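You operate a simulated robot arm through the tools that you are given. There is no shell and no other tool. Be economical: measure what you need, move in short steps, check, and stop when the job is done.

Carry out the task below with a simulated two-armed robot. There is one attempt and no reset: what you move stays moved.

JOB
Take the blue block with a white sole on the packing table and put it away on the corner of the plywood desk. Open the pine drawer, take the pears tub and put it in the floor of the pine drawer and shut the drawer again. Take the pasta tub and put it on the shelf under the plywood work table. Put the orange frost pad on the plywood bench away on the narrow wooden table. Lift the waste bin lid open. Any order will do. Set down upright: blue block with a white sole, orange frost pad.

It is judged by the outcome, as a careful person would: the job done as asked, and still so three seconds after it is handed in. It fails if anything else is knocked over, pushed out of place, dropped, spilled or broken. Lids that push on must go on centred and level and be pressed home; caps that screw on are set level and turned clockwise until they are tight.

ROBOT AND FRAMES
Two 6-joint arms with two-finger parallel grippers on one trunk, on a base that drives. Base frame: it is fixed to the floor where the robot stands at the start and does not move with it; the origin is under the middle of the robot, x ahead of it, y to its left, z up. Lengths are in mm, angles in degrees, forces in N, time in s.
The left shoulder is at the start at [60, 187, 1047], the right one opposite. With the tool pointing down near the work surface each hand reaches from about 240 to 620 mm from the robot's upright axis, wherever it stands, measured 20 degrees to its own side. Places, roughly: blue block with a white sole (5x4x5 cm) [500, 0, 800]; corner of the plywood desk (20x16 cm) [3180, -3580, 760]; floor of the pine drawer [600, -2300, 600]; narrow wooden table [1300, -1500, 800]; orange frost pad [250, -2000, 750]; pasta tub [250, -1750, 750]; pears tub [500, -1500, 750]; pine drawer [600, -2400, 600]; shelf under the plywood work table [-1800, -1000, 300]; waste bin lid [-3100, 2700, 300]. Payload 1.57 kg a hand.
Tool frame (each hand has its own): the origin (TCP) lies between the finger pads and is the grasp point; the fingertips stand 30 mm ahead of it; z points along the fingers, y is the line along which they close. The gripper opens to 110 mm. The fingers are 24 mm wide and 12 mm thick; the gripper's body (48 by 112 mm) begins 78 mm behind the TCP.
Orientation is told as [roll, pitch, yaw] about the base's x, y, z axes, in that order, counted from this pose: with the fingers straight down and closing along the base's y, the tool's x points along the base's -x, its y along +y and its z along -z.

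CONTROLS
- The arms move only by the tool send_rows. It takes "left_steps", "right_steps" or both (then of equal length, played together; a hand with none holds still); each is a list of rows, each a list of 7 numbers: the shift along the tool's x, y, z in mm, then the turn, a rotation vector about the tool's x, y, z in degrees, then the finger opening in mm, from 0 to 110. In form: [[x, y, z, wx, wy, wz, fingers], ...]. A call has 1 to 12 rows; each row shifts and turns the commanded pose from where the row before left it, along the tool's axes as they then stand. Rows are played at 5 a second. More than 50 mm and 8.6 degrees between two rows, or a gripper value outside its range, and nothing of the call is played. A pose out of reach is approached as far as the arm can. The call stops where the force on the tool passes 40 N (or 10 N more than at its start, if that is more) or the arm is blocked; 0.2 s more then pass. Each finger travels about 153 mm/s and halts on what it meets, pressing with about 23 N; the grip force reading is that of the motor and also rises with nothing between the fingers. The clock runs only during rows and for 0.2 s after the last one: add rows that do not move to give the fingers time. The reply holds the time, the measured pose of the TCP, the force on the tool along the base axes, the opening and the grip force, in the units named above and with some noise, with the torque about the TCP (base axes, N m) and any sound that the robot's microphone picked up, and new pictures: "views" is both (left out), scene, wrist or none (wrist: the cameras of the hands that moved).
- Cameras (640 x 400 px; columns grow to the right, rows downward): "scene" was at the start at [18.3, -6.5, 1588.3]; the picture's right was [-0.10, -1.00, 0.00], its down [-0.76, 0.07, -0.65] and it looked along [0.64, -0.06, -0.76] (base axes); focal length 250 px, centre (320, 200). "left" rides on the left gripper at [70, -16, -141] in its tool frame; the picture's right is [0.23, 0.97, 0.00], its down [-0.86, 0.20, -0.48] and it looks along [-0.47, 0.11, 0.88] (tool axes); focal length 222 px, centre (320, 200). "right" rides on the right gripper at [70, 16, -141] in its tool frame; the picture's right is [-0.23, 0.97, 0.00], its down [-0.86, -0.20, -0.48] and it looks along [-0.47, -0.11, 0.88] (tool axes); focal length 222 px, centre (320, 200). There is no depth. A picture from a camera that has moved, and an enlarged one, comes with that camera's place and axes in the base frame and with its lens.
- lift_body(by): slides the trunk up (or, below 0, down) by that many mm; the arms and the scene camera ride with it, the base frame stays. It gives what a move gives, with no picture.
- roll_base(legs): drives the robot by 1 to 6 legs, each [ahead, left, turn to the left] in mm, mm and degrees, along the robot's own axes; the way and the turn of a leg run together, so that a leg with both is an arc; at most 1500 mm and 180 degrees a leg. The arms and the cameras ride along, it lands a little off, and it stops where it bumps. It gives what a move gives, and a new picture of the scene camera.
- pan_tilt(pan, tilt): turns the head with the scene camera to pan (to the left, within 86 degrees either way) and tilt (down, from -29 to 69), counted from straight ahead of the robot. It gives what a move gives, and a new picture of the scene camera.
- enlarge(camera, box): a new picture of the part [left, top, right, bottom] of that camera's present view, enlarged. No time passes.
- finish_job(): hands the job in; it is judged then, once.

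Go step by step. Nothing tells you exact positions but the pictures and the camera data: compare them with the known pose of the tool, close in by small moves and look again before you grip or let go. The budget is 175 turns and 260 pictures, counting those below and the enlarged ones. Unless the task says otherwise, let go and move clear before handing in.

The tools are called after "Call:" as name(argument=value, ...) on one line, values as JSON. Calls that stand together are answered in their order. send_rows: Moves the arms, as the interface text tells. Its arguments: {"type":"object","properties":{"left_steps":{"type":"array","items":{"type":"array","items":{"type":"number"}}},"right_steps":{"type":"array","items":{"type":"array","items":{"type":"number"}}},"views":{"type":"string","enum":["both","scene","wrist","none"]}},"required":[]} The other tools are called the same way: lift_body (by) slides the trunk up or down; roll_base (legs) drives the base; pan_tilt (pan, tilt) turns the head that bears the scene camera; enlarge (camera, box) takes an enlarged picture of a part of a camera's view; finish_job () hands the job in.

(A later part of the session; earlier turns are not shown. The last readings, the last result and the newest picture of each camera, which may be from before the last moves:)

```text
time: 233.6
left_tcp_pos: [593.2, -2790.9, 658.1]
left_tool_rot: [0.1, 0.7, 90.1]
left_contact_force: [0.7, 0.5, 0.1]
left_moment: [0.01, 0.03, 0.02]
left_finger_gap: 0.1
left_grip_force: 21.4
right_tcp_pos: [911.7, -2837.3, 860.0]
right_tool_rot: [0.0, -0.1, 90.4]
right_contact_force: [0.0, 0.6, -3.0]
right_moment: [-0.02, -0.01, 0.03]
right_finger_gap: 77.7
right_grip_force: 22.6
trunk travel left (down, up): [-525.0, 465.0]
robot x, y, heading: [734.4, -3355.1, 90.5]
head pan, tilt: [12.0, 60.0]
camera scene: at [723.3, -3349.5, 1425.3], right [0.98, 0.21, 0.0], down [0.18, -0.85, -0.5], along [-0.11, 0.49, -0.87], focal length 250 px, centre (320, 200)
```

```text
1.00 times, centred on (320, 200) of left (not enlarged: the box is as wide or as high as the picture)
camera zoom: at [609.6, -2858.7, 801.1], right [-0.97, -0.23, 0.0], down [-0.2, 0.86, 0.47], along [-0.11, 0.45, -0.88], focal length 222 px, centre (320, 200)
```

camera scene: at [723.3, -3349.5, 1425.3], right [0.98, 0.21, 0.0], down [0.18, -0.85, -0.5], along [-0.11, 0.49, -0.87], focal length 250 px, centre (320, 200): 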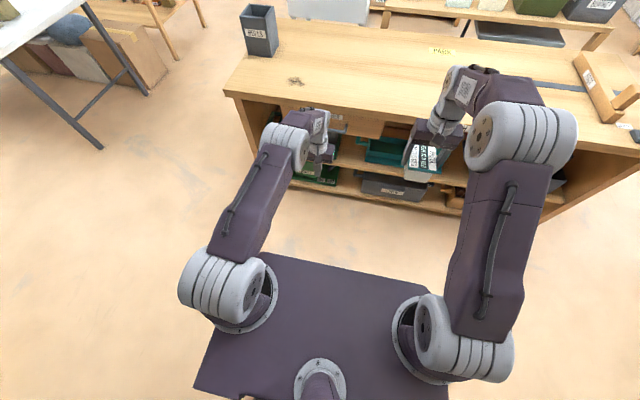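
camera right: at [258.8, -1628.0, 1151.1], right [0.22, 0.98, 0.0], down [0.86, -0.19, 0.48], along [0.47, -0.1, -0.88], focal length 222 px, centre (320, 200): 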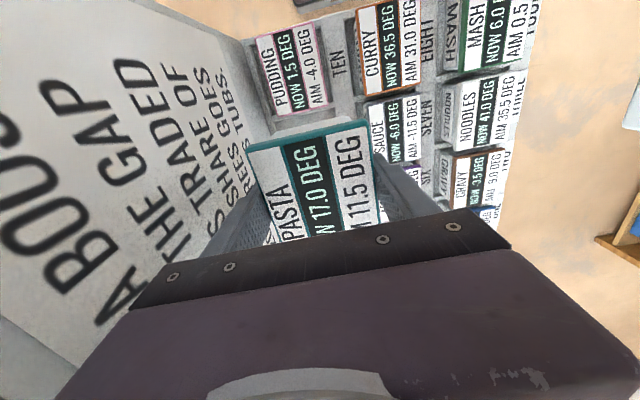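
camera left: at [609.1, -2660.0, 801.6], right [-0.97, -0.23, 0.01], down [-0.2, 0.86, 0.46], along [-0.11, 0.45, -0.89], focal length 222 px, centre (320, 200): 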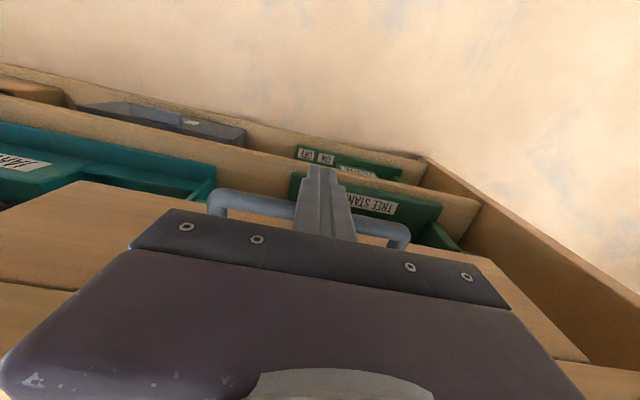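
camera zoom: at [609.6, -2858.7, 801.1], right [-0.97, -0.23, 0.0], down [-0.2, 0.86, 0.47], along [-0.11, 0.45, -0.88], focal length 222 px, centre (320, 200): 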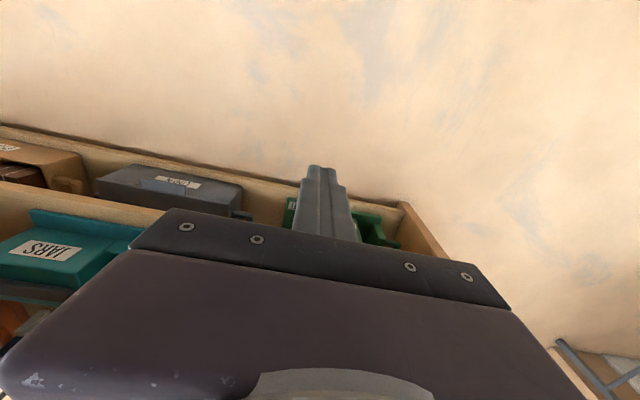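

The drawer is shut flush. I raise the left hand and drive with the pasta toward the plywood work table on the -x side.

Call:
send_rows(left_steps=[[20, 0, -45, 0, 0, 0, 10], [0, 0, -45, 0, 0, 0, 30], [0, 0, -45, 0, 0, 0, 60], [0, 0, -45, 0, 0, 0, 60], [0, 0, -45, 0, 0, 0, 60], [0, 0, 0, 0, 0, 0, 60]], views="none")

Call:
roll_base(legs=[[0, 1180, 0], [1200, 0, 0], [1150, 0, 0], [0, 0, 89]])

Call:
pan_tilt(pan=0, tilt=30)

```text
time: 235.0
left_tcp_pos: [593.3, -2807.9, 883.4]
left_tool_rot: [0.1, 0.7, 90.2]
left_contact_force: [-0.1, -1.0, -0.2]
left_moment: [-0.02, 0.01, -0.01]
left_finger_gap: 59.9
left_grip_force: 0.0
right_tcp_pos: [912.1, -2838.1, 859.5]
right_tool_rot: [-0.1, -0.1, 90.3]
right_contact_force: [-0.5, 0.3, -2.3]
right_moment: [-0.07, 0.04, 0.0]
right_finger_gap: 78.0
right_grip_force: 22.3
trunk travel left (down, up): [-525.0, 465.0]
robot x, y, heading: [735.7, -3353.7, 90.2]
head pan, tilt: [12.0, 60.0]
```

```text
time: 255.8
left_tcp_pos: [-992.8, -1150.8, 882.1]
left_tool_rot: [0.1, 0.7, 179.0]
left_contact_force: [0.4, -0.5, 1.0]
left_moment: [0.03, -0.01, -0.03]
left_finger_gap: 60.1
left_grip_force: 0.0
right_tcp_pos: [-956.4, -832.8, 860.3]
right_tool_rot: [-0.2, -0.1, 179.0]
right_contact_force: [-0.4, 0.3, -3.5]
right_moment: [0.04, -0.06, -0.01]
right_finger_gap: 78.0
right_grip_force: 23.3
trunk travel left (down, up): [-525.0, 465.0]
robot x, y, heading: [-442.0, -1019.1, 179.1]
head pan, tilt: [12.0, 60.0]
camera scene: at [-447.4, -1033.0, 1425.3], right [-0.19, 0.98, 0.0], down [0.85, 0.16, -0.5], along [-0.49, -0.09, -0.87], focal length 250 px, centre (320, 200)
```

scene: 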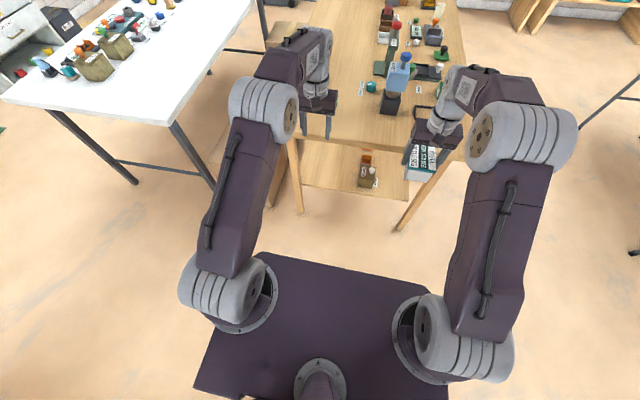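

```text
time: 256.8
left_tcp_pos: [-993.2, -1152.4, 881.5]
left_tool_rot: [0.1, 0.9, 178.9]
left_contact_force: [0.2, 0.7, 0.0]
left_moment: [0.03, 0.02, 0.03]
left_finger_gap: 60.0
left_grip_force: 0.1
right_tcp_pos: [-957.0, -832.5, 858.0]
right_tool_rot: [-0.1, -0.1, 179.0]
right_contact_force: [-0.3, -1.0, -4.0]
right_moment: [-0.01, -0.05, -0.01]
right_finger_gap: 78.0
right_grip_force: 22.9
trunk travel left (down, up): [-525.0, 465.0]
robot x, y, heading: [-443.7, -1021.3, 179.1]
head pan, tilt: [0.0, 30.0]
camera scene: at [-472.4, -1018.7, 1467.3], right [0.02, 1.0, 0.0], down [0.5, -0.01, -0.87], along [-0.87, 0.02, -0.5], focal length 250 px, centre (320, 200)
```

scene: 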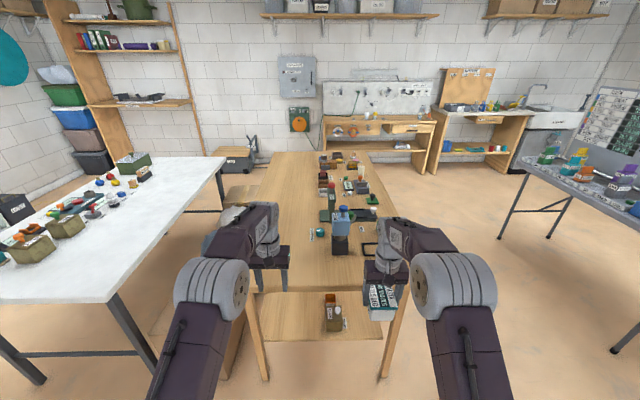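

The work table is long, its shelf open along the sides. I go round to its +y side and face the shelf.

Call:
roll_base(legs=[[0, 850, 0.9], [1250, 0, 0], [0, 0, 90]])

Call:
lift_body(by=-300)

Call:
pan_tilt(pan=0, tilt=35)

```text
time: 264.3
left_tcp_pos: [-1468.0, -1991.7, 884.5]
left_tool_rot: [0.0, 0.7, 176.3]
left_contact_force: [0.4, 0.2, -0.3]
left_moment: [0.0, 0.02, 0.01]
left_finger_gap: 60.0
left_grip_force: 0.1
right_tcp_pos: [-1416.0, -1676.1, 860.6]
right_tool_rot: [-0.1, 0.0, 176.4]
right_contact_force: [0.2, -0.3, -3.1]
right_moment: [-0.01, -0.01, -0.01]
right_finger_gap: 77.6
right_grip_force: 23.0
trunk travel left (down, up): [-525.0, 465.0]
robot x, y, heading: [-911.9, -1889.7, 176.2]
head pan, tilt: [0.0, 30.0]
stopped in leg 2: the robot was blocked; the commanded pose is now the measured one
camera scene: at [-939.9, -1884.5, 1467.5], right [0.07, 1.0, 0.0], down [0.5, -0.03, -0.87], along [-0.86, 0.06, -0.5], focal length 250 px, centre (320, 200)
```

scene: 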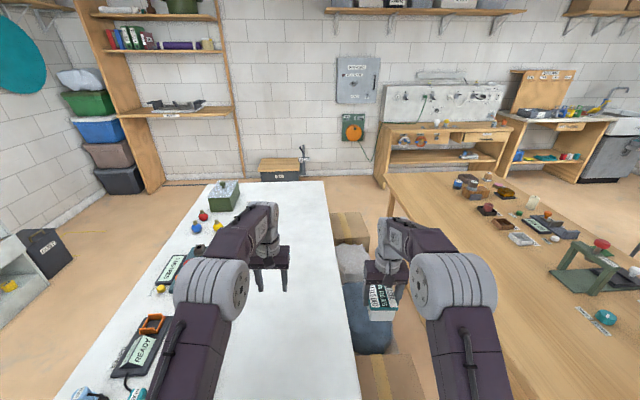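

```text
time: 266.7
left_tcp_pos: [-1504.5, -1793.5, 771.9]
left_tool_rot: [-2.8, -3.1, 141.1]
left_contact_force: [-8.2, 21.7, 38.2]
left_moment: [-0.77, 0.87, -0.77]
left_finger_gap: 51.5
left_grip_force: 0.1
right_tcp_pos: [-1247.0, -1583.1, 729.8]
right_tool_rot: [-4.5, 2.4, 141.7]
right_contact_force: [5.3, 1.2, -3.3]
right_moment: [-0.1, 0.38, -0.04]
right_finger_gap: 77.9
right_grip_force: 22.6
trunk travel left (down, up): [-406.0, 584.0]
robot x, y, heading: [-992.1, -2024.3, 139.7]
head pan, tilt: [0.0, 30.0]
stopped: the arm was blocked; the commanded pose is now the measured one
```

```text
time: 267.4
left_tcp_pos: [-1509.0, -1823.6, 770.5]
left_tool_rot: [-4.4, -2.4, 144.9]
left_contact_force: [-18.5, 55.4, 61.3]
left_moment: [0.36, 0.81, -0.62]
left_finger_gap: 24.6
left_grip_force: 0.1
right_tcp_pos: [-1266.6, -1599.0, 732.3]
right_tool_rot: [-5.6, 3.4, 145.5]
right_contact_force: [-0.6, -0.6, -3.0]
right_moment: [-0.01, 0.0, 0.01]
right_finger_gap: 78.1
right_grip_force: 23.1
trunk travel left (down, up): [-406.0, 584.0]
robot x, y, heading: [-972.9, -2007.0, 143.9]
head pan, tilt: [0.0, 35.0]
camera scene: at [-869.9, -1923.4, 1372.5], right [0.59, 0.8, -0.09], down [0.38, -0.38, -0.84], along [-0.71, 0.46, -0.53], focal length 250 px, centre (320, 200)
```

scene: 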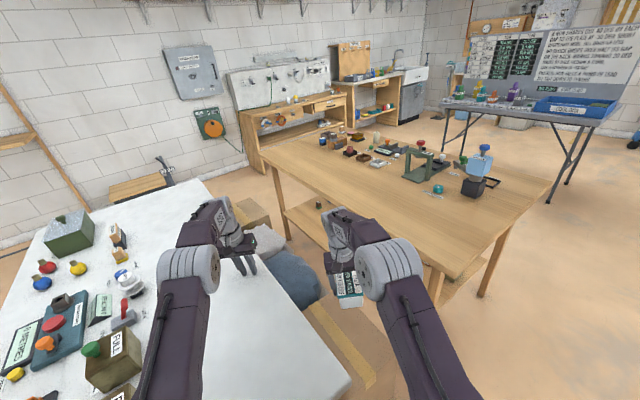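

I mixed up left and right there: the base is against the white table and the left hand is pressing on its top. I raise the trunk at once to relieve it.

Call:
lift_body(by=150)

Call:
pan_tilt(pan=0, tilt=55)

```text
time: 267.7
left_tcp_pos: [-1517.4, -1835.9, 771.6]
left_tool_rot: [-10.7, -1.3, 141.2]
left_contact_force: [53.3, -51.4, 238.1]
left_moment: [-3.29, -1.99, 1.64]
left_finger_gap: 0.0
left_grip_force: 0.2
right_tcp_pos: [-1239.8, -1626.1, 709.0]
right_tool_rot: [-13.7, 8.8, 140.9]
right_contact_force: [-0.1, 2.2, -5.2]
right_moment: [-0.28, 0.04, -0.04]
right_finger_gap: 78.0
right_grip_force: 22.8
trunk travel left (down, up): [-425.0, 565.0]
robot x, y, heading: [-961.4, -1984.7, 139.8]
head pan, tilt: [0.0, 35.0]
stopped: the arm was blocked; the commanded pose is now the measured one
```

```text
time: 268.5
left_tcp_pos: [-1500.5, -1812.5, 774.7]
left_tool_rot: [-8.4, -1.5, 141.0]
left_contact_force: [-2.7, -32.8, 215.4]
left_moment: [-7.7, 3.64, 1.18]
left_finger_gap: 54.3
left_grip_force: 0.0
right_tcp_pos: [-1219.8, -1607.1, 713.6]
right_tool_rot: [-11.7, 9.7, 140.5]
right_contact_force: [0.2, 1.0, -3.4]
right_moment: [-0.07, 0.06, 0.02]
right_finger_gap: 78.0
right_grip_force: 22.8
trunk travel left (down, up): [-425.0, 565.0]
robot x, y, heading: [-954.1, -1986.3, 139.0]
head pan, tilt: [0.0, 55.0]
camera scene: at [-858.8, -1982.4, 1345.7], right [0.65, 0.76, -0.05], down [0.57, -0.53, -0.62], along [-0.5, 0.38, -0.78], focal length 250 px, centre (320, 200)
```

scene: 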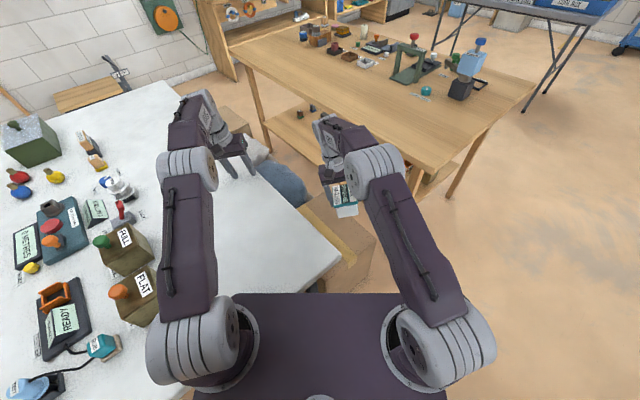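

The left hand still bears on the table edge. I lift that arm itself straight up.

Call:
send_rows(left_steps=[[0, 0, -40, 0, 0, 0, 60], [0, 0, -40, 0, 0, 0, 60], [0, 0, -40, 0, 0, 0, 60], [0, 0, 0, 0, 0, 0, 60]], views="scene")

```text
time: 268.9
left_tcp_pos: [-1507.5, -1823.7, 773.3]
left_tool_rot: [-10.3, 0.1, 141.2]
left_contact_force: [-22.4, 17.1, 197.9]
left_moment: [-2.49, 3.24, -0.51]
left_finger_gap: 28.9
left_grip_force: 0.1
right_tcp_pos: [-1207.1, -1623.6, 679.6]
right_tool_rot: [-15.1, 18.5, 140.7]
right_contact_force: [0.6, -0.6, -4.5]
right_moment: [0.01, 0.01, 0.0]
right_finger_gap: 77.6
right_grip_force: 23.1
trunk travel left (down, up): [-425.0, 565.0]
robot x, y, heading: [-952.8, -1982.8, 139.7]
head pan, tilt: [0.0, 55.0]
stopped in row 1 (left hand): the arm was blocked; the commanded pose is now the measured one
camera scene: at [-864.8, -1977.0, 1346.5], right [0.65, 0.76, -0.05], down [0.58, -0.53, -0.62], along [-0.5, 0.37, -0.79], focal length 250 px, centre (320, 200)
```

scene: 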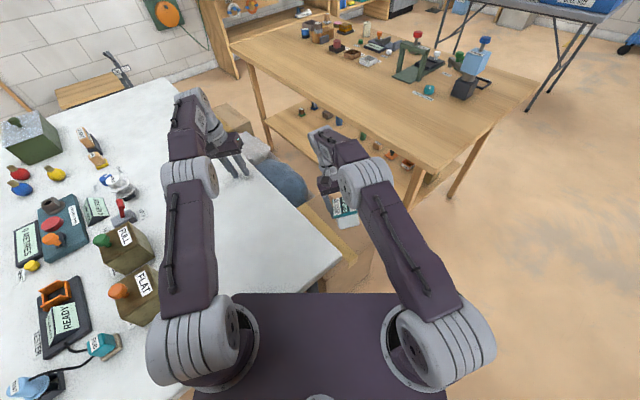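

The arm reports blocked while the base leans on it. I back the base away from the table to free the hand.

Call:
roll_base(legs=[[-100, -50, 0]])

```text
time: 269.6
left_tcp_pos: [-1506.1, -1830.6, 773.0]
left_tool_rot: [-10.1, -7.6, 139.8]
left_contact_force: [22.7, -8.4, 209.0]
left_moment: [-3.66, 0.17, 0.53]
left_finger_gap: 18.7
left_grip_force: 0.1
right_tcp_pos: [-1126.4, -1657.2, 652.9]
right_tool_rot: [-21.3, 33.2, 138.5]
right_contact_force: [1.6, -0.2, -1.9]
right_moment: [0.0, 0.07, 0.0]
right_finger_gap: 77.6
right_grip_force: 23.5
trunk travel left (down, up): [-425.0, 565.0]
robot x, y, heading: [-949.8, -1977.5, 138.1]
head pan, tilt: [0.0, 55.0]
stopped in leg 1: the robot was blocked; the commanded pose is now the measured one
camera scene: at [-825.7, -2031.0, 1343.6], right [0.67, 0.74, -0.03], down [0.55, -0.52, -0.66], along [-0.51, 0.42, -0.75], focal length 250 px, centre (320, 200)
```

scene: 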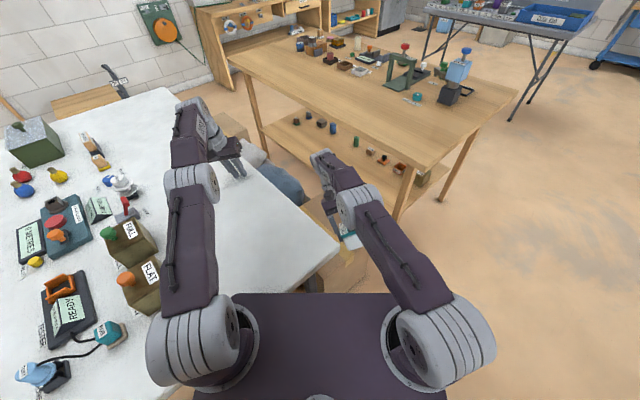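

The body is tipped back slightly, propped up by the left hand on the table. I raise the hand in very small steps to let it settle.

Call:
send_rows(left_steps=[[0, 0, -4, 0, 0, 0, 20], [0, 0, -4, 0, 0, 0, 20], [0, 0, -4, 0, 0, 0, 20], [0, 0, -4, 0, 0, 0, 20], [0, 0, -4, 0, 0, 0, 20], [0, 0, -4, 0, 0, 0, 20], [0, 0, -4, 0, 0, 0, 20], [0, 0, -4, 0, 0, 0, 20]], views="none")

```text
time: 269.9
left_tcp_pos: [-1506.4, -1839.9, 773.0]
left_tool_rot: [-8.4, -16.8, 141.0]
left_contact_force: [-43.1, 37.4, 127.3]
left_moment: [0.52, 1.95, -0.51]
left_finger_gap: 3.9
left_grip_force: 0.0
right_tcp_pos: [-1070.7, -1683.3, 655.1]
right_tool_rot: [-22.4, 41.0, 139.6]
right_contact_force: [0.5, -4.5, -2.2]
right_moment: [0.22, 0.13, 0.25]
right_finger_gap: 77.6
right_grip_force: 23.1
trunk travel left (down, up): [-425.0, 565.0]
robot x, y, heading: [-946.4, -1982.6, 138.5]
head pan, tilt: [0.0, 55.0]
stopped in row 1 (left hand): the arm was blocked; the commanded pose is now the measured one
```

The right arm is drifting. I hold both hands still for a moment and look.

Call:
send_rows(left_steps=[[0, 0, 0, 0, 0, 0, 20], [0, 0, 0, 0, 0, 0, 20]], right_steps=[[0, 0, 0, 0, 0, 0, 60], [0, 0, 0, 0, 0, 0, 60]], views="both")

```text
time: 270.2
left_tcp_pos: [-1528.4, -1827.3, 779.4]
left_tool_rot: [-4.6, -20.8, 140.0]
left_contact_force: [0.2, 0.6, 2.0]
left_moment: [-0.05, -0.05, 0.02]
left_finger_gap: 19.8
left_grip_force: 0.1
right_tcp_pos: [-1057.9, -1674.7, 614.4]
right_tool_rot: [-18.7, 46.8, 145.1]
right_contact_force: [-0.5, 1.2, -2.9]
right_moment: [-0.03, -0.04, -0.04]
right_finger_gap: 77.6
right_grip_force: 23.0
trunk travel left (down, up): [-425.0, 565.0]
robot x, y, heading: [-946.3, -1995.0, 140.5]
head pan, tilt: [0.0, 55.0]
stopped in row 1 (left hand): the force on the tool passed its limit at 153 N (the readings are from after the stop); the commanded pose is now the measured one
camera scene: at [-804.4, -2078.8, 1340.4], right [0.64, 0.77, -0.02], down [0.56, -0.48, -0.68], along [-0.53, 0.42, -0.74], focal length 250 px, centre (320, 200)
camera right: at [-1131.3, -1697.9, 753.6], right [-0.47, -0.8, -0.38], down [-0.77, 0.58, -0.27], along [0.43, 0.17, -0.89], focal length 222 px, centre (320, 200)
camera left: at [-1435.8, -1897.7, 888.9], right [-0.48, -0.86, -0.15], down [-0.64, 0.23, 0.73], along [-0.6, 0.45, -0.66], focal length 222 px, centre (320, 200)
```

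scene: 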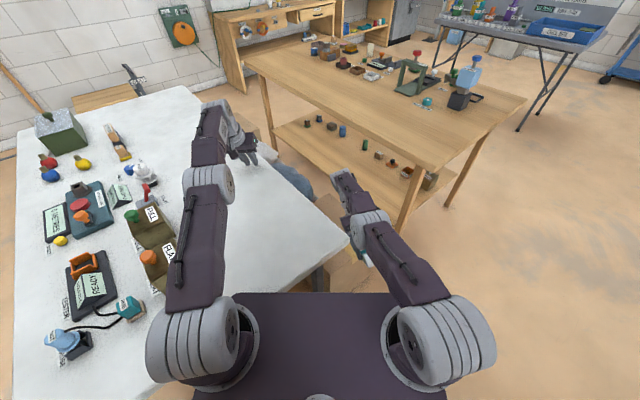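
right: 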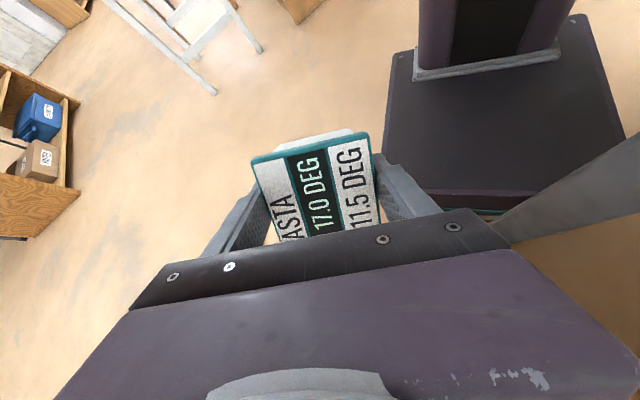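
left: 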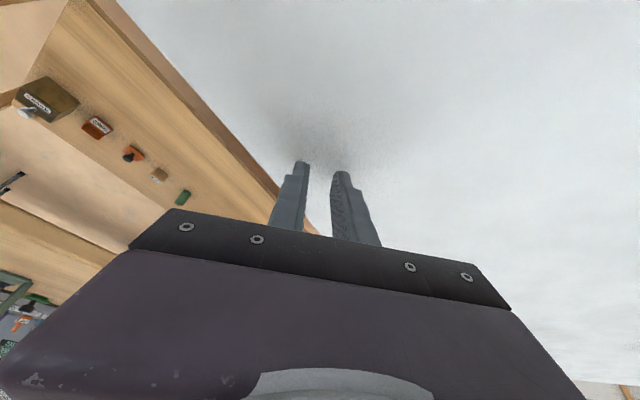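

The left hand is free now. I raise it promptly so that the body can settle without it striking the table again.

Call:
send_rows(left_steps=[[0, 0, -45, 0, 0, 0, 20], [0, 0, -45, 0, 0, 0, 20], [0, 0, -45, 0, 0, 0, 20], [0, 0, -45, 0, 0, 0, 20], [0, 0, 0, 0, 0, 0, 20]], views="scene")

```text
time: 270.5
left_tcp_pos: [-1586.4, -1864.6, 771.3]
left_tool_rot: [-3.6, -24.2, 146.0]
left_contact_force: [-22.3, 79.4, 115.5]
left_moment: [1.36, 1.69, 0.9]
left_finger_gap: 0.6
left_grip_force: 0.2
right_tcp_pos: [-1116.9, -1684.9, 577.7]
right_tool_rot: [-16.0, 48.7, 154.0]
right_contact_force: [0.7, -3.9, -2.7]
right_moment: [0.17, -0.11, 0.21]
right_finger_gap: 77.7
right_grip_force: 22.9
trunk travel left (down, up): [-425.0, 565.0]
robot x, y, heading: [-922.2, -2024.1, 147.3]
head pan, tilt: [0.0, 55.0]
stopped in row 1 (left hand): the arm was blocked; the commanded pose is now the measured one
camera scene: at [-850.7, -2011.4, 1347.0], right [0.54, 0.84, -0.04], down [0.65, -0.44, -0.62], along [-0.54, 0.31, -0.79], focal length 250 px, centre (320, 200)
```

scene: 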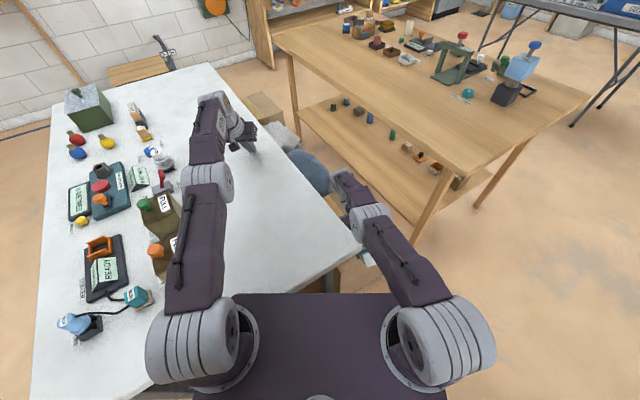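

The body is still rocking. I let it settle by only turning the head, then reassess.

Call:
pan_tilt(pan=40, tilt=60)

Call:
pan_tilt(pan=-30, tilt=65)

```text
time: 271.6
left_tcp_pos: [-1570.4, -1862.7, 772.4]
left_tool_rot: [-3.0, -22.2, 144.5]
left_contact_force: [-5.7, -2.0, 132.2]
left_moment: [-1.34, 1.23, 1.34]
left_finger_gap: 18.8
left_grip_force: 0.1
right_tcp_pos: [-1100.8, -1677.9, 589.2]
right_tool_rot: [-17.0, 47.4, 151.1]
right_contact_force: [0.7, 0.2, -3.1]
right_moment: [-0.04, 0.01, -0.02]
right_finger_gap: 78.0
right_grip_force: 22.8
trunk travel left (down, up): [-425.0, 565.0]
robot x, y, heading: [-933.5, -2008.5, 145.1]
head pan, tilt: [40.0, 60.0]
camera scene: at [-844.0, -2082.7, 1339.4], right [-0.09, 1.0, 0.03], down [0.82, 0.09, -0.57], along [-0.57, -0.02, -0.82], focal length 250 px, centre (320, 200)
```

scene: 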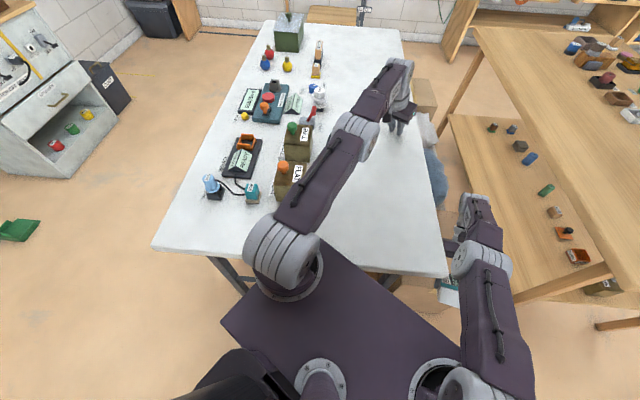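

```text
time: 273.0
left_tcp_pos: [-1572.7, -1865.0, 772.0]
left_tool_rot: [-2.9, -22.1, 144.5]
left_contact_force: [-7.0, 3.8, 130.1]
left_moment: [-1.0, 1.12, -0.18]
left_finger_gap: 15.7
left_grip_force: 0.1
right_tcp_pos: [-1101.4, -1677.8, 589.2]
right_tool_rot: [-16.9, 47.7, 151.4]
right_contact_force: [0.6, 0.0, -2.9]
right_moment: [0.0, 0.05, 0.0]
right_finger_gap: 78.2
right_grip_force: 23.7
trunk travel left (down, up): [-425.0, 565.0]
robot x, y, heading: [-936.0, -2011.9, 145.4]
head pan, tilt: [-30.0, 65.0]
camera scene: at [-805.0, -2019.1, 1331.9], right [0.9, 0.43, -0.06], down [0.35, -0.81, -0.47], along [-0.25, 0.4, -0.88], focal length 250 px, centre (320, 200)
```

scene: 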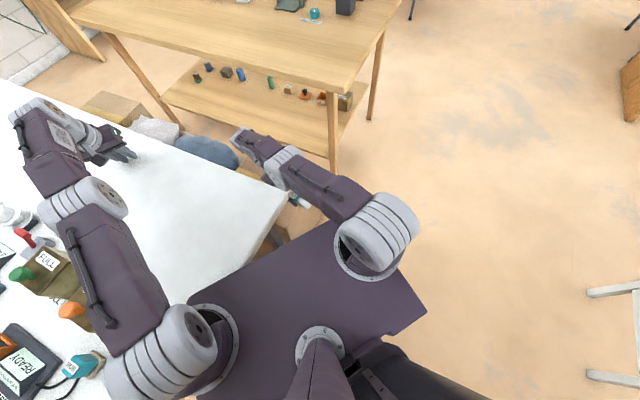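

Things are steady: the trunk's shoulder plate came down onto the table's edge and the left hand props the rest. I raise the trunk in small moves.

Call:
lift_body(by=60)

Call:
pan_tilt(pan=0, tilt=65)

```text
time: 273.3
left_tcp_pos: [-1576.7, -1865.9, 771.8]
left_tool_rot: [-3.5, -27.5, 144.8]
left_contact_force: [-22.2, 17.4, 139.1]
left_moment: [0.08, 1.62, 1.53]
left_finger_gap: 10.5
left_grip_force: 0.1
right_tcp_pos: [-1075.3, -1691.2, 590.3]
right_tool_rot: [-18.5, 49.6, 150.0]
right_contact_force: [-0.6, -0.2, -1.2]
right_moment: [0.05, 0.14, 0.03]
right_finger_gap: 78.1
right_grip_force: 23.4
trunk travel left (down, up): [-434.0, 556.0]
robot x, y, heading: [-927.0, -2011.8, 145.1]
head pan, tilt: [-30.0, 65.0]
stopped: the arm was blocked; the commanded pose is now the measured one
```

```text
time: 274.3
left_tcp_pos: [-1577.6, -1866.5, 772.2]
left_tool_rot: [-2.8, -27.0, 144.5]
left_contact_force: [22.6, -7.7, 167.5]
left_moment: [-0.69, 0.23, -0.82]
left_finger_gap: 6.3
left_grip_force: 0.0
right_tcp_pos: [-1077.8, -1690.0, 586.7]
right_tool_rot: [-17.7, 50.2, 150.9]
right_contact_force: [-0.4, -0.1, -3.6]
right_moment: [-0.02, 0.04, 0.02]
right_finger_gap: 77.9
right_grip_force: 22.9
trunk travel left (down, up): [-434.0, 556.0]
robot x, y, heading: [-930.3, -2010.5, 145.3]
head pan, tilt: [0.0, 65.0]
camera scene: at [-820.0, -2071.5, 1334.5], right [0.57, 0.82, -0.01], down [0.71, -0.49, -0.51], along [-0.42, 0.28, -0.86], focal length 250 px, centre (320, 200)
```

scene: 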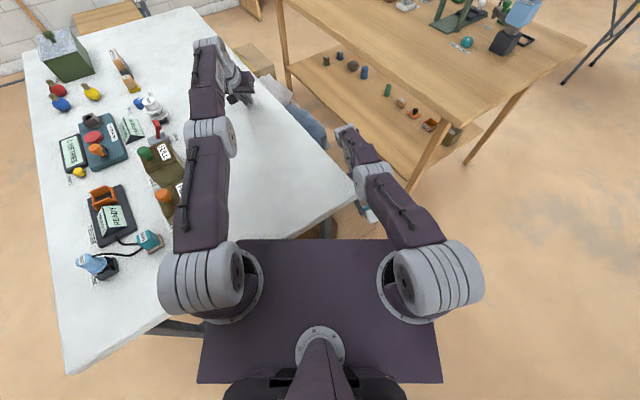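

Still propped by the left hand. I lift it along true vertical in short rows.

Call:
send_rows(left_steps=[[-9, -1, -18, 0, 0, 0, 5], [-9, -1, -18, 0, 0, 0, 5], [-9, -1, -18, 0, 0, 0, 5], [-9, -1, -18, 0, 0, 0, 5], [-9, -1, -18, 0, 0, 0, 5]], views="none")

Call:
send_rows(left_steps=[[-9, -1, -18, 0, 0, 0, 5], [-9, -1, -18, 0, 0, 0, 5], [-9, -1, -18, 0, 0, 0, 5], [-9, -1, -18, 0, 0, 0, 5], [-9, -1, -18, 0, 0, 0, 5]], views="none")

Call:
send_rows(left_steps=[[-9, -1, -18, 0, 0, 0, 5], [-9, -1, -18, 0, 0, 0, 5], [-9, -1, -18, 0, 0, 0, 5], [-9, -1, -18, 0, 0, 0, 5], [-9, -1, -18, 0, 0, 0, 5]], views="scene")

```text
time: 275.1
left_tcp_pos: [-1569.9, -1886.6, 773.1]
left_tool_rot: [-3.4, -22.4, 146.8]
left_contact_force: [-13.9, -0.8, 131.5]
left_moment: [-0.12, 0.59, 1.66]
left_finger_gap: 0.0
left_grip_force: 0.1
left hand out of reach, approached as far as the arm can: row 1, 2, 3
right_tcp_pos: [-1081.4, -1696.0, 578.3]
right_tool_rot: [-16.9, 52.6, 153.3]
right_contact_force: [0.7, 0.2, -2.9]
right_moment: [0.02, 0.1, 0.02]
right_finger_gap: 77.9
right_grip_force: 22.8
trunk travel left (down, up): [-434.0, 556.0]
robot x, y, heading: [-923.8, -2016.6, 146.6]
head pan, tilt: [0.0, 65.0]
stopped in row 3 (left hand): the arm was blocked; the commanded pose is now the measured one
```

```text
time: 275.6
left_tcp_pos: [-1571.2, -1896.7, 772.7]
left_tool_rot: [-3.0, -23.7, 147.3]
left_contact_force: [-14.7, 13.6, 145.7]
left_moment: [0.43, 0.67, 1.89]
left_finger_gap: 0.2
left_grip_force: 0.1
left hand out of reach, approached as far as the arm can: row 1, 2
right_tcp_pos: [-1071.6, -1707.5, 571.6]
right_tool_rot: [-16.3, 55.2, 154.8]
right_contact_force: [0.7, 0.4, -3.0]
right_moment: [-0.01, 0.1, -0.02]
right_finger_gap: 77.7
right_grip_force: 22.9
trunk travel left (down, up): [-434.0, 556.0]
robot x, y, heading: [-928.6, -2028.1, 148.1]
head pan, tilt: [0.0, 65.0]
stopped in row 2 (left hand): the arm was blocked; the commanded pose is now the measured one
```

```text
time: 277.0
left_tcp_pos: [-1566.3, -1943.7, 820.3]
left_tool_rot: [-3.6, -16.0, 150.9]
left_contact_force: [-0.2, -1.2, -0.4]
left_moment: [0.06, -0.01, -0.03]
left_finger_gap: 4.9
left_grip_force: 0.0
left hand out of reach, approached as far as the arm can: row 1, 2, 3, 4, 5
right_tcp_pos: [-1108.5, -1711.2, 559.7]
right_tool_rot: [-16.0, 57.1, 159.0]
right_contact_force: [-0.1, -0.9, -3.8]
right_moment: [0.03, 0.0, 0.02]
right_finger_gap: 77.7
right_grip_force: 23.2
trunk travel left (down, up): [-434.0, 556.0]
robot x, y, heading: [-906.2, -2036.9, 151.8]
head pan, tilt: [0.0, 65.0]
stopped in row 5 (left hand): the arm was blocked; the commanded pose is now the measured one
camera scene: at [-871.1, -2035.4, 1343.0], right [0.47, 0.88, -0.01], down [0.79, -0.43, -0.44], along [-0.4, 0.2, -0.9], focal length 250 px, centre (320, 200)
```

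scene: 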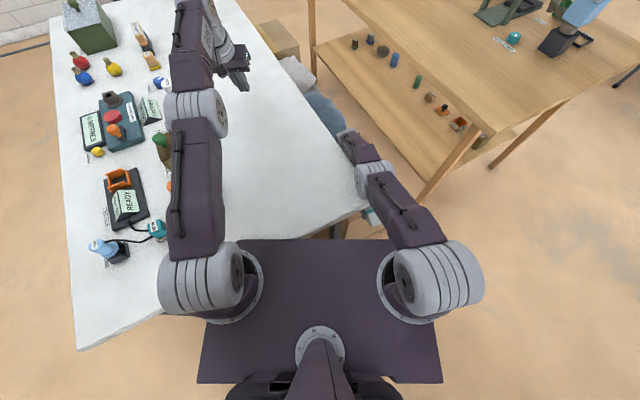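

The robot is upright again and the left hand is free. I back away from the table in +x before anything else.

Call:
roll_base(legs=[[-150, -80, 0]])

```text
time: 278.3
left_tcp_pos: [-1553.4, -1884.3, 827.1]
left_tool_rot: [-4.0, -16.0, 143.8]
left_contact_force: [-0.4, -0.2, 0.5]
left_moment: [-0.04, 0.01, -0.01]
left_finger_gap: 5.0
left_grip_force: 0.1
right_tcp_pos: [-1068.8, -1710.9, 559.5]
right_tool_rot: [-16.8, 57.1, 151.2]
right_contact_force: [0.5, 0.0, -3.4]
right_moment: [0.0, 0.05, 0.03]
right_finger_gap: 78.0
right_grip_force: 22.9
trunk travel left (down, up): [-434.0, 556.0]
robot x, y, heading: [-895.8, -2063.1, 144.7]
head pan, tilt: [0.0, 65.0]
stopped in leg 1: the robot was blocked; the commanded pose is now the measured one
camera scene: at [-883.3, -2057.8, 1346.3], right [0.58, 0.82, -0.01], down [0.74, -0.52, -0.43], along [-0.35, 0.24, -0.9], focal length 250 px, centre (320, 200)
```

scene: 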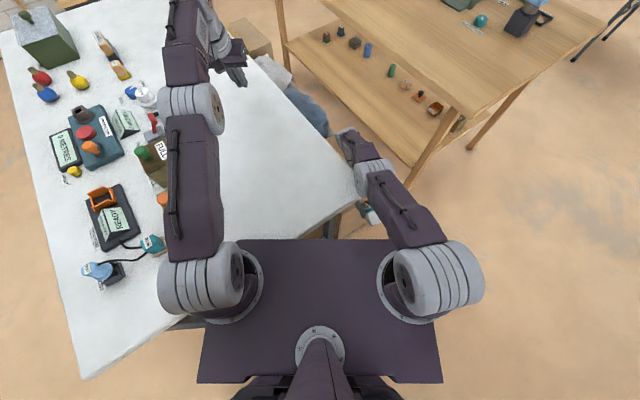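

Still blocked by something low. I look down on the left and right sides of the base to find what catches.

Call:
pan_tilt(pan=75, tilt=60)

Call:
pan_tilt(pan=-75, tilt=60)

Call:
enlarge(camera="right", box=[0, 0, 640, 400])

```text
time: 279.7
left_tcp_pos: [-1553.4, -1883.2, 825.2]
left_tool_rot: [-4.0, -15.9, 143.9]
left_contact_force: [-0.7, -1.5, -1.2]
left_moment: [0.04, -0.04, 0.02]
left_finger_gap: 5.1
left_grip_force: 0.1
right_tcp_pos: [-1068.2, -1710.9, 559.0]
right_tool_rot: [-16.8, 57.3, 151.3]
right_contact_force: [-0.3, 0.3, -4.4]
right_moment: [0.02, -0.02, -0.02]
right_finger_gap: 77.8
right_grip_force: 23.1
trunk travel left (down, up): [-434.0, 556.0]
robot x, y, heading: [-892.3, -2059.9, 144.9]
head pan, tilt: [75.0, 60.0]
camera scene: at [-886.2, -2134.7, 1352.4], right [-0.64, 0.77, 0.0], down [0.66, 0.55, -0.5], along [-0.39, -0.32, -0.86], focal length 250 px, centre (320, 200)
```

scene: 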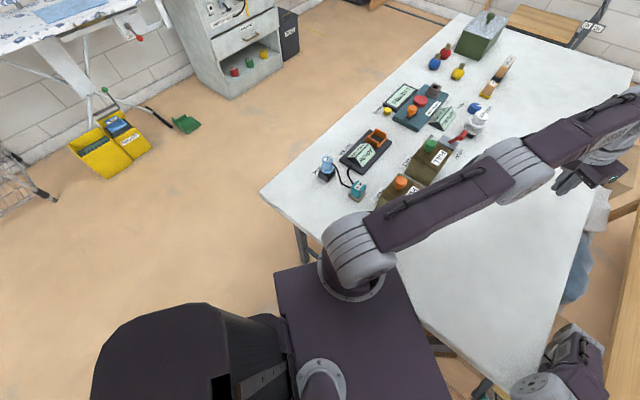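

```text
time: 282.1
left_tcp_pos: [-1553.2, -1884.6, 825.3]
left_tool_rot: [-4.0, -15.9, 143.9]
left_contact_force: [0.4, 0.0, 0.0]
left_moment: [0.03, -0.03, -0.03]
left_finger_gap: 5.2
left_grip_force: 0.1
right_tcp_pos: [-1069.3, -1710.5, 559.0]
right_tool_rot: [-16.8, 57.4, 151.2]
right_contact_force: [-0.3, -0.2, -4.2]
right_moment: [-0.04, 0.03, 0.01]
right_finger_gap: 77.9
right_grip_force: 22.4
trunk travel left (down, up): [-434.0, 556.0]
robot x, y, heading: [-888.5, -2059.7, 144.9]
head pan, tilt: [-75.0, 60.0]
camera scene: at [-811.4, -2029.6, 1351.7], right [0.94, -0.35, -0.01], down [-0.3, -0.81, -0.5], along [0.17, 0.47, -0.87], focal length 250 px, centre (320, 200)
```

scene: 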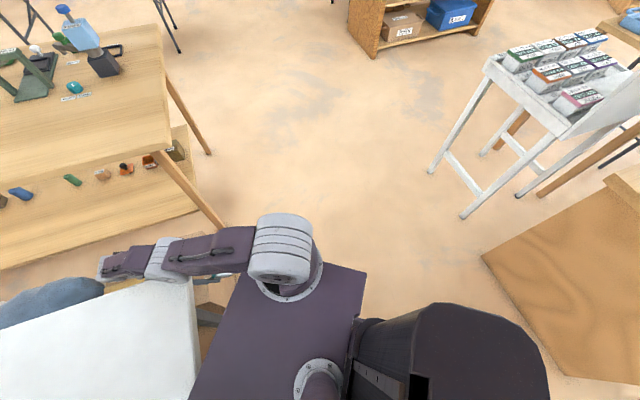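

```text
1.00 times, centred on (320, 200) of right (not enlarged: the box is as wide or as high as the picture)
camera zoom: at [-1159.9, -1724.9, 689.3], right [-0.35, -0.87, -0.34], down [-0.76, 0.48, -0.44], along [0.55, 0.11, -0.83], focal length 222 px, centre (320, 200)
```

zoom: 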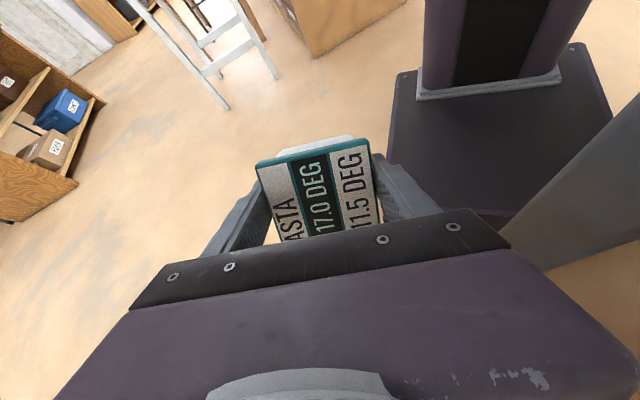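

Now I understand: the shoulder plate's front-left corner lies over the white table and rests on it. Both hands are clear, so I raise the trunk.

Call:
lift_body(by=150)

Call:
pan_tilt(pan=0, tilt=65)

```text
time: 283.8
left_tcp_pos: [-1555.8, -1886.0, 953.4]
left_tool_rot: [-4.3, -15.6, 144.0]
left_contact_force: [-0.5, -0.4, -0.7]
left_moment: [0.02, 0.0, 0.0]
left_finger_gap: 5.3
left_grip_force: 0.0
right_tcp_pos: [-1068.8, -1709.6, 689.8]
right_tool_rot: [-17.4, 57.5, 150.8]
right_contact_force: [-0.5, 10.8, -4.0]
right_moment: [-0.12, 0.0, -0.31]
right_finger_gap: 77.9
right_grip_force: 23.0
trunk travel left (down, up): [-584.0, 406.0]
robot x, y, heading: [-887.4, -2062.6, 144.9]
head pan, tilt: [-75.0, 60.0]
```

```text
time: 285.3
left_tcp_pos: [-1555.1, -1883.4, 954.2]
left_tool_rot: [-4.2, -15.5, 144.1]
left_contact_force: [0.1, -0.4, -0.2]
left_moment: [-0.01, 0.03, 0.02]
left_finger_gap: 4.9
left_grip_force: 0.1
right_tcp_pos: [-1070.0, -1709.1, 691.4]
right_tool_rot: [-17.1, 57.7, 151.0]
right_contact_force: [-1.8, 15.4, -0.8]
right_moment: [-0.31, 0.09, -0.5]
right_finger_gap: 77.5
right_grip_force: 22.6
trunk travel left (down, up): [-584.0, 406.0]
robot x, y, heading: [-887.4, -2063.1, 144.6]
head pan, tilt: [0.0, 65.0]
camera scene: at [-890.2, -2056.2, 1479.2], right [0.58, 0.82, 0.0], down [0.74, -0.52, -0.42], along [-0.34, 0.24, -0.91], focal length 250 px, centre (320, 200)
```

scene: 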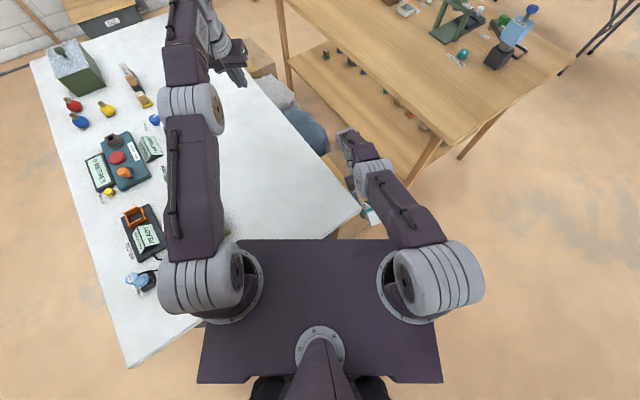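

Upright and freed. The right hand now lightly touches the table's side, so I move it 70 mm in +y away from it.

Call:
send_rows(right_steps=[[-6, -22, -3, 0, 0, 0, 60], [-6, -22, -3, 0, 0, 0, 60], [-6, -22, -3, 0, 0, 0, 60], [0, 0, 0, 0, 0, 0, 60]], views="wrist")

```text
time: 286.3
left_tcp_pos: [-1555.7, -1885.4, 955.1]
left_tool_rot: [-4.3, -15.5, 144.2]
left_contact_force: [-0.1, 0.4, 0.0]
left_moment: [-0.06, 0.0, 0.01]
left_finger_gap: 5.0
left_grip_force: 0.1
right_tcp_pos: [-1046.9, -1656.6, 704.9]
right_tool_rot: [-17.2, 57.7, 150.8]
right_contact_force: [-0.5, -0.2, -2.8]
right_moment: [0.0, 0.02, -0.02]
right_finger_gap: 78.1
right_grip_force: 23.6
right hand out of reach, approached as far as the arm can: row 1, 2, 3
trunk travel left (down, up): [-584.0, 406.0]
robot x, y, heading: [-891.6, -2061.0, 145.0]
head pan, tilt: [0.0, 65.0]
camera right: at [-1138.9, -1671.5, 834.6], right [-0.35, -0.87, -0.35], down [-0.76, 0.48, -0.44], along [0.55, 0.11, -0.83], focal length 222 px, centre (320, 200)
```

right: 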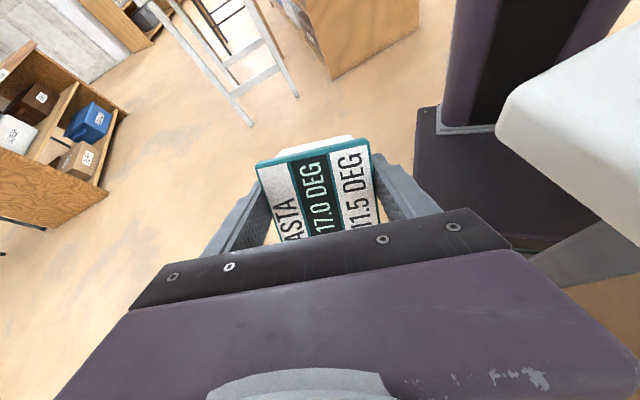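

Clear now. I raise the trunk further and then back the base out from the table.

Call:
lift_body(by=200)

Call:
roll_base(legs=[[-200, -100, 0]])

```text
time: 288.5
left_tcp_pos: [-1556.3, -1885.1, 1154.3]
left_tool_rot: [-4.3, -15.6, 144.1]
left_contact_force: [0.1, 0.0, 0.1]
left_moment: [-0.01, -0.03, 0.0]
left_finger_gap: 5.1
left_grip_force: 0.1
right_tcp_pos: [-1047.0, -1656.5, 905.3]
right_tool_rot: [-17.1, 57.6, 150.8]
right_contact_force: [0.1, 0.2, -3.6]
right_moment: [0.01, 0.03, 0.0]
right_finger_gap: 78.1
right_grip_force: 22.4
trunk travel left (down, up): [-784.0, 206.0]
robot x, y, heading: [-891.1, -2060.0, 144.5]
head pan, tilt: [0.0, 65.0]
```

```text
time: 290.2
left_tcp_pos: [-1335.0, -1916.7, 1153.4]
left_tool_rot: [-4.2, -15.6, 143.8]
left_contact_force: [0.6, -0.5, -0.6]
left_moment: [-0.01, -0.01, 0.02]
left_finger_gap: 5.1
left_grip_force: 0.0
right_tcp_pos: [-824.9, -1689.6, 904.5]
right_tool_rot: [-17.3, 57.6, 150.7]
right_contact_force: [0.7, 0.5, -3.9]
right_moment: [-0.01, 0.1, 0.02]
right_finger_gap: 77.8
right_grip_force: 22.8
trunk travel left (down, up): [-784.0, 206.0]
robot x, y, heading: [-669.3, -2095.9, 144.7]
head pan, tilt: [0.0, 65.0]
camera scene: at [-670.0, -2091.1, 1679.2], right [0.58, 0.82, 0.0], down [0.74, -0.52, -0.42], along [-0.34, 0.24, -0.91], focal length 250 px, centre (320, 200)
```

scene: 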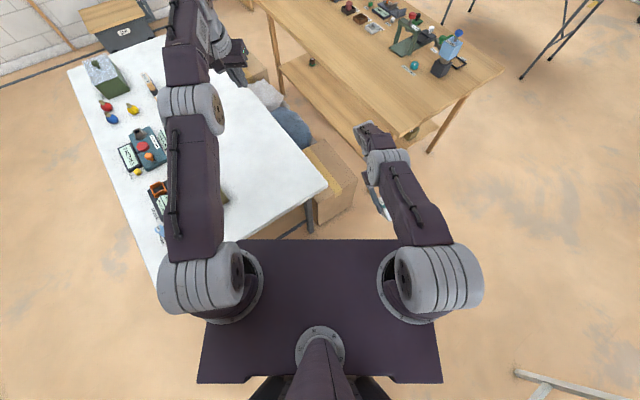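

Free of the table. I back out further and look over the white table to see whether anything was disturbed.

Call:
roll_base(legs=[[-200, -120, 0], [0, 0, 35]])

Call:
pan_tilt(pan=12, tilt=30)

Call:
enlarge(camera="scene", box=[120, 120, 440, 320])

```text
time: 293.6
left_tcp_pos: [-1085.0, -2343.1, 1154.7]
left_tool_rot: [-4.3, -15.6, 178.7]
left_contact_force: [0.9, -0.7, -1.0]
left_moment: [0.0, -0.01, -0.01]
left_finger_gap: 4.9
left_grip_force: 0.0
right_tcp_pos: [-795.3, -1867.8, 904.9]
right_tool_rot: [-17.2, 57.6, -174.5]
right_contact_force: [0.4, 0.7, -3.8]
right_moment: [-0.04, 0.03, -0.02]
right_finger_gap: 77.6
right_grip_force: 22.5
trunk travel left (down, up): [-784.0, 206.0]
robot x, y, heading: [-435.4, -2110.0, 179.2]
head pan, tilt: [0.0, 65.0]
camera scene: at [-437.5, -2109.7, 1679.2], right [0.01, 1.0, 0.0], down [0.91, -0.01, -0.42], along [-0.42, 0.0, -0.91], focal length 250 px, centre (320, 200)
```

scene: 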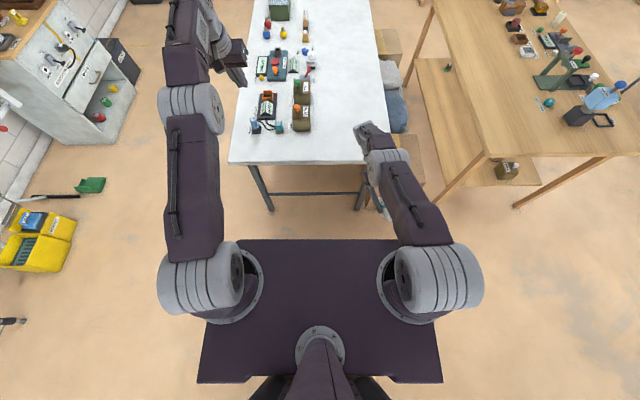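

```text
time: 294.6
left_tcp_pos: [-1084.7, -2344.7, 1154.3]
left_tool_rot: [-4.3, -15.6, 178.6]
left_contact_force: [0.4, -0.2, -0.6]
left_moment: [0.0, 0.01, 0.0]
left_finger_gap: 5.0
left_grip_force: 0.1
right_tcp_pos: [-794.7, -1867.6, 904.6]
right_tool_rot: [-17.2, 57.5, -174.5]
right_contact_force: [-0.1, -0.6, -4.4]
right_moment: [-0.05, 0.04, -0.01]
right_finger_gap: 78.1
right_grip_force: 22.7
trunk travel left (down, up): [-784.0, 206.0]
robot x, y, heading: [-438.3, -2113.5, 179.0]
head pan, tilt: [12.0, 30.0]
camera scene: at [-465.3, -2128.2, 1726.8], right [-0.2, 0.98, 0.0], down [0.49, 0.1, -0.87], along [-0.85, -0.17, -0.5], focal length 250 px, centre (320, 200)
```

scene: 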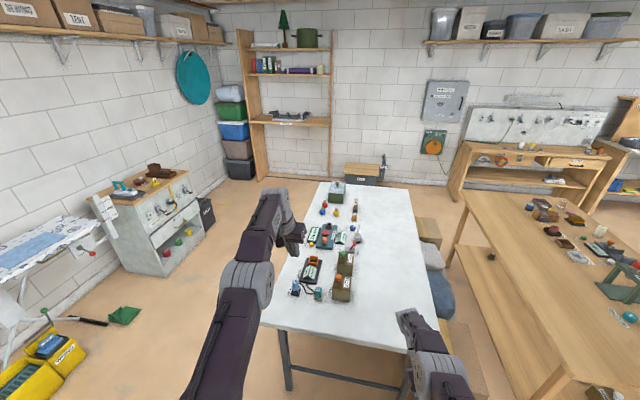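

```text
2.00 times, centred on (280, 220) of scene
camera zoom: at [-465.3, -2128.2, 1726.8], right [-0.2, 0.98, 0.0], down [0.49, 0.1, -0.87], along [-0.85, -0.17, -0.5], focal length 499 px, centre (400, 160)
```

zoom: 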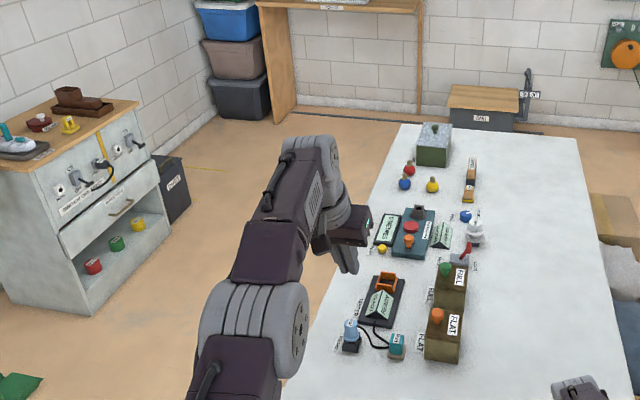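

The table's items all look undisturbed. Now I level both hands again (pasta upright) and draw the left one in.

Call:
send_rows(left_steps=[[0, 0, 0, -4.3, 0, 0, 20], [0, 0, 0, 0, 7.8, 0, 20], [0, 0, 0, 0, 7.8, 0, 20], [45, 0, 0, 0, 0, 0, 20], [45, 0, 0, 0, 0, 0, 20], [45, 0, 0, 0, 0, 0, 20], [45, 0, 0, 0, 0, 0, 20], [0, 0, 0, 0, 0, 0, 20], [0, 0, 0, 0, 0, 0, 20], [0, 0, 0, 0, 0, 0, 20]], right_steps=[[0, 0, 0, -8.5, 0, 0, 60], [0, 0, 0, -8.5, 0, 0, 60], [0, 0, 0, 0, -8.2, 0, 60], [0, 0, 0, 0, -8.2, 0, 60], [0, 0, 0, 0, -8.2, 0, 60], [0, 0, 0, 0, -8.2, 0, 60], [0, 0, 0, 0, -8.2, 0, 60], [0, 0, 0, 0, -8.2, 0, 60], [0, 0, 0, 0, -8.2, 0, 60], [0, 0, 0, 0, 0, 0, 60]], views="none")

```text
time: 296.8
left_tcp_pos: [-841.1, -2344.3, 1143.9]
left_tool_rot: [0.0, 0.0, 178.7]
left_contact_force: [0.5, 0.7, -0.7]
left_moment: [-0.02, -0.02, -0.01]
left_finger_gap: 19.9
left_grip_force: 0.0
left hand out of reach, approached as far as the arm can: row 2, 3
right_tcp_pos: [-785.6, -1868.1, 911.6]
right_tool_rot: [-0.1, 0.2, -174.4]
right_contact_force: [0.3, -0.3, -3.0]
right_moment: [0.05, -0.07, 0.01]
right_finger_gap: 78.0
right_grip_force: 23.2
right hand out of reach, approached as far as the arm can: row 1, 2
trunk travel left (down, up): [-784.0, 206.0]
robot x, y, heading: [-435.9, -2109.3, 179.3]
head pan, tilt: [12.0, 30.0]
```

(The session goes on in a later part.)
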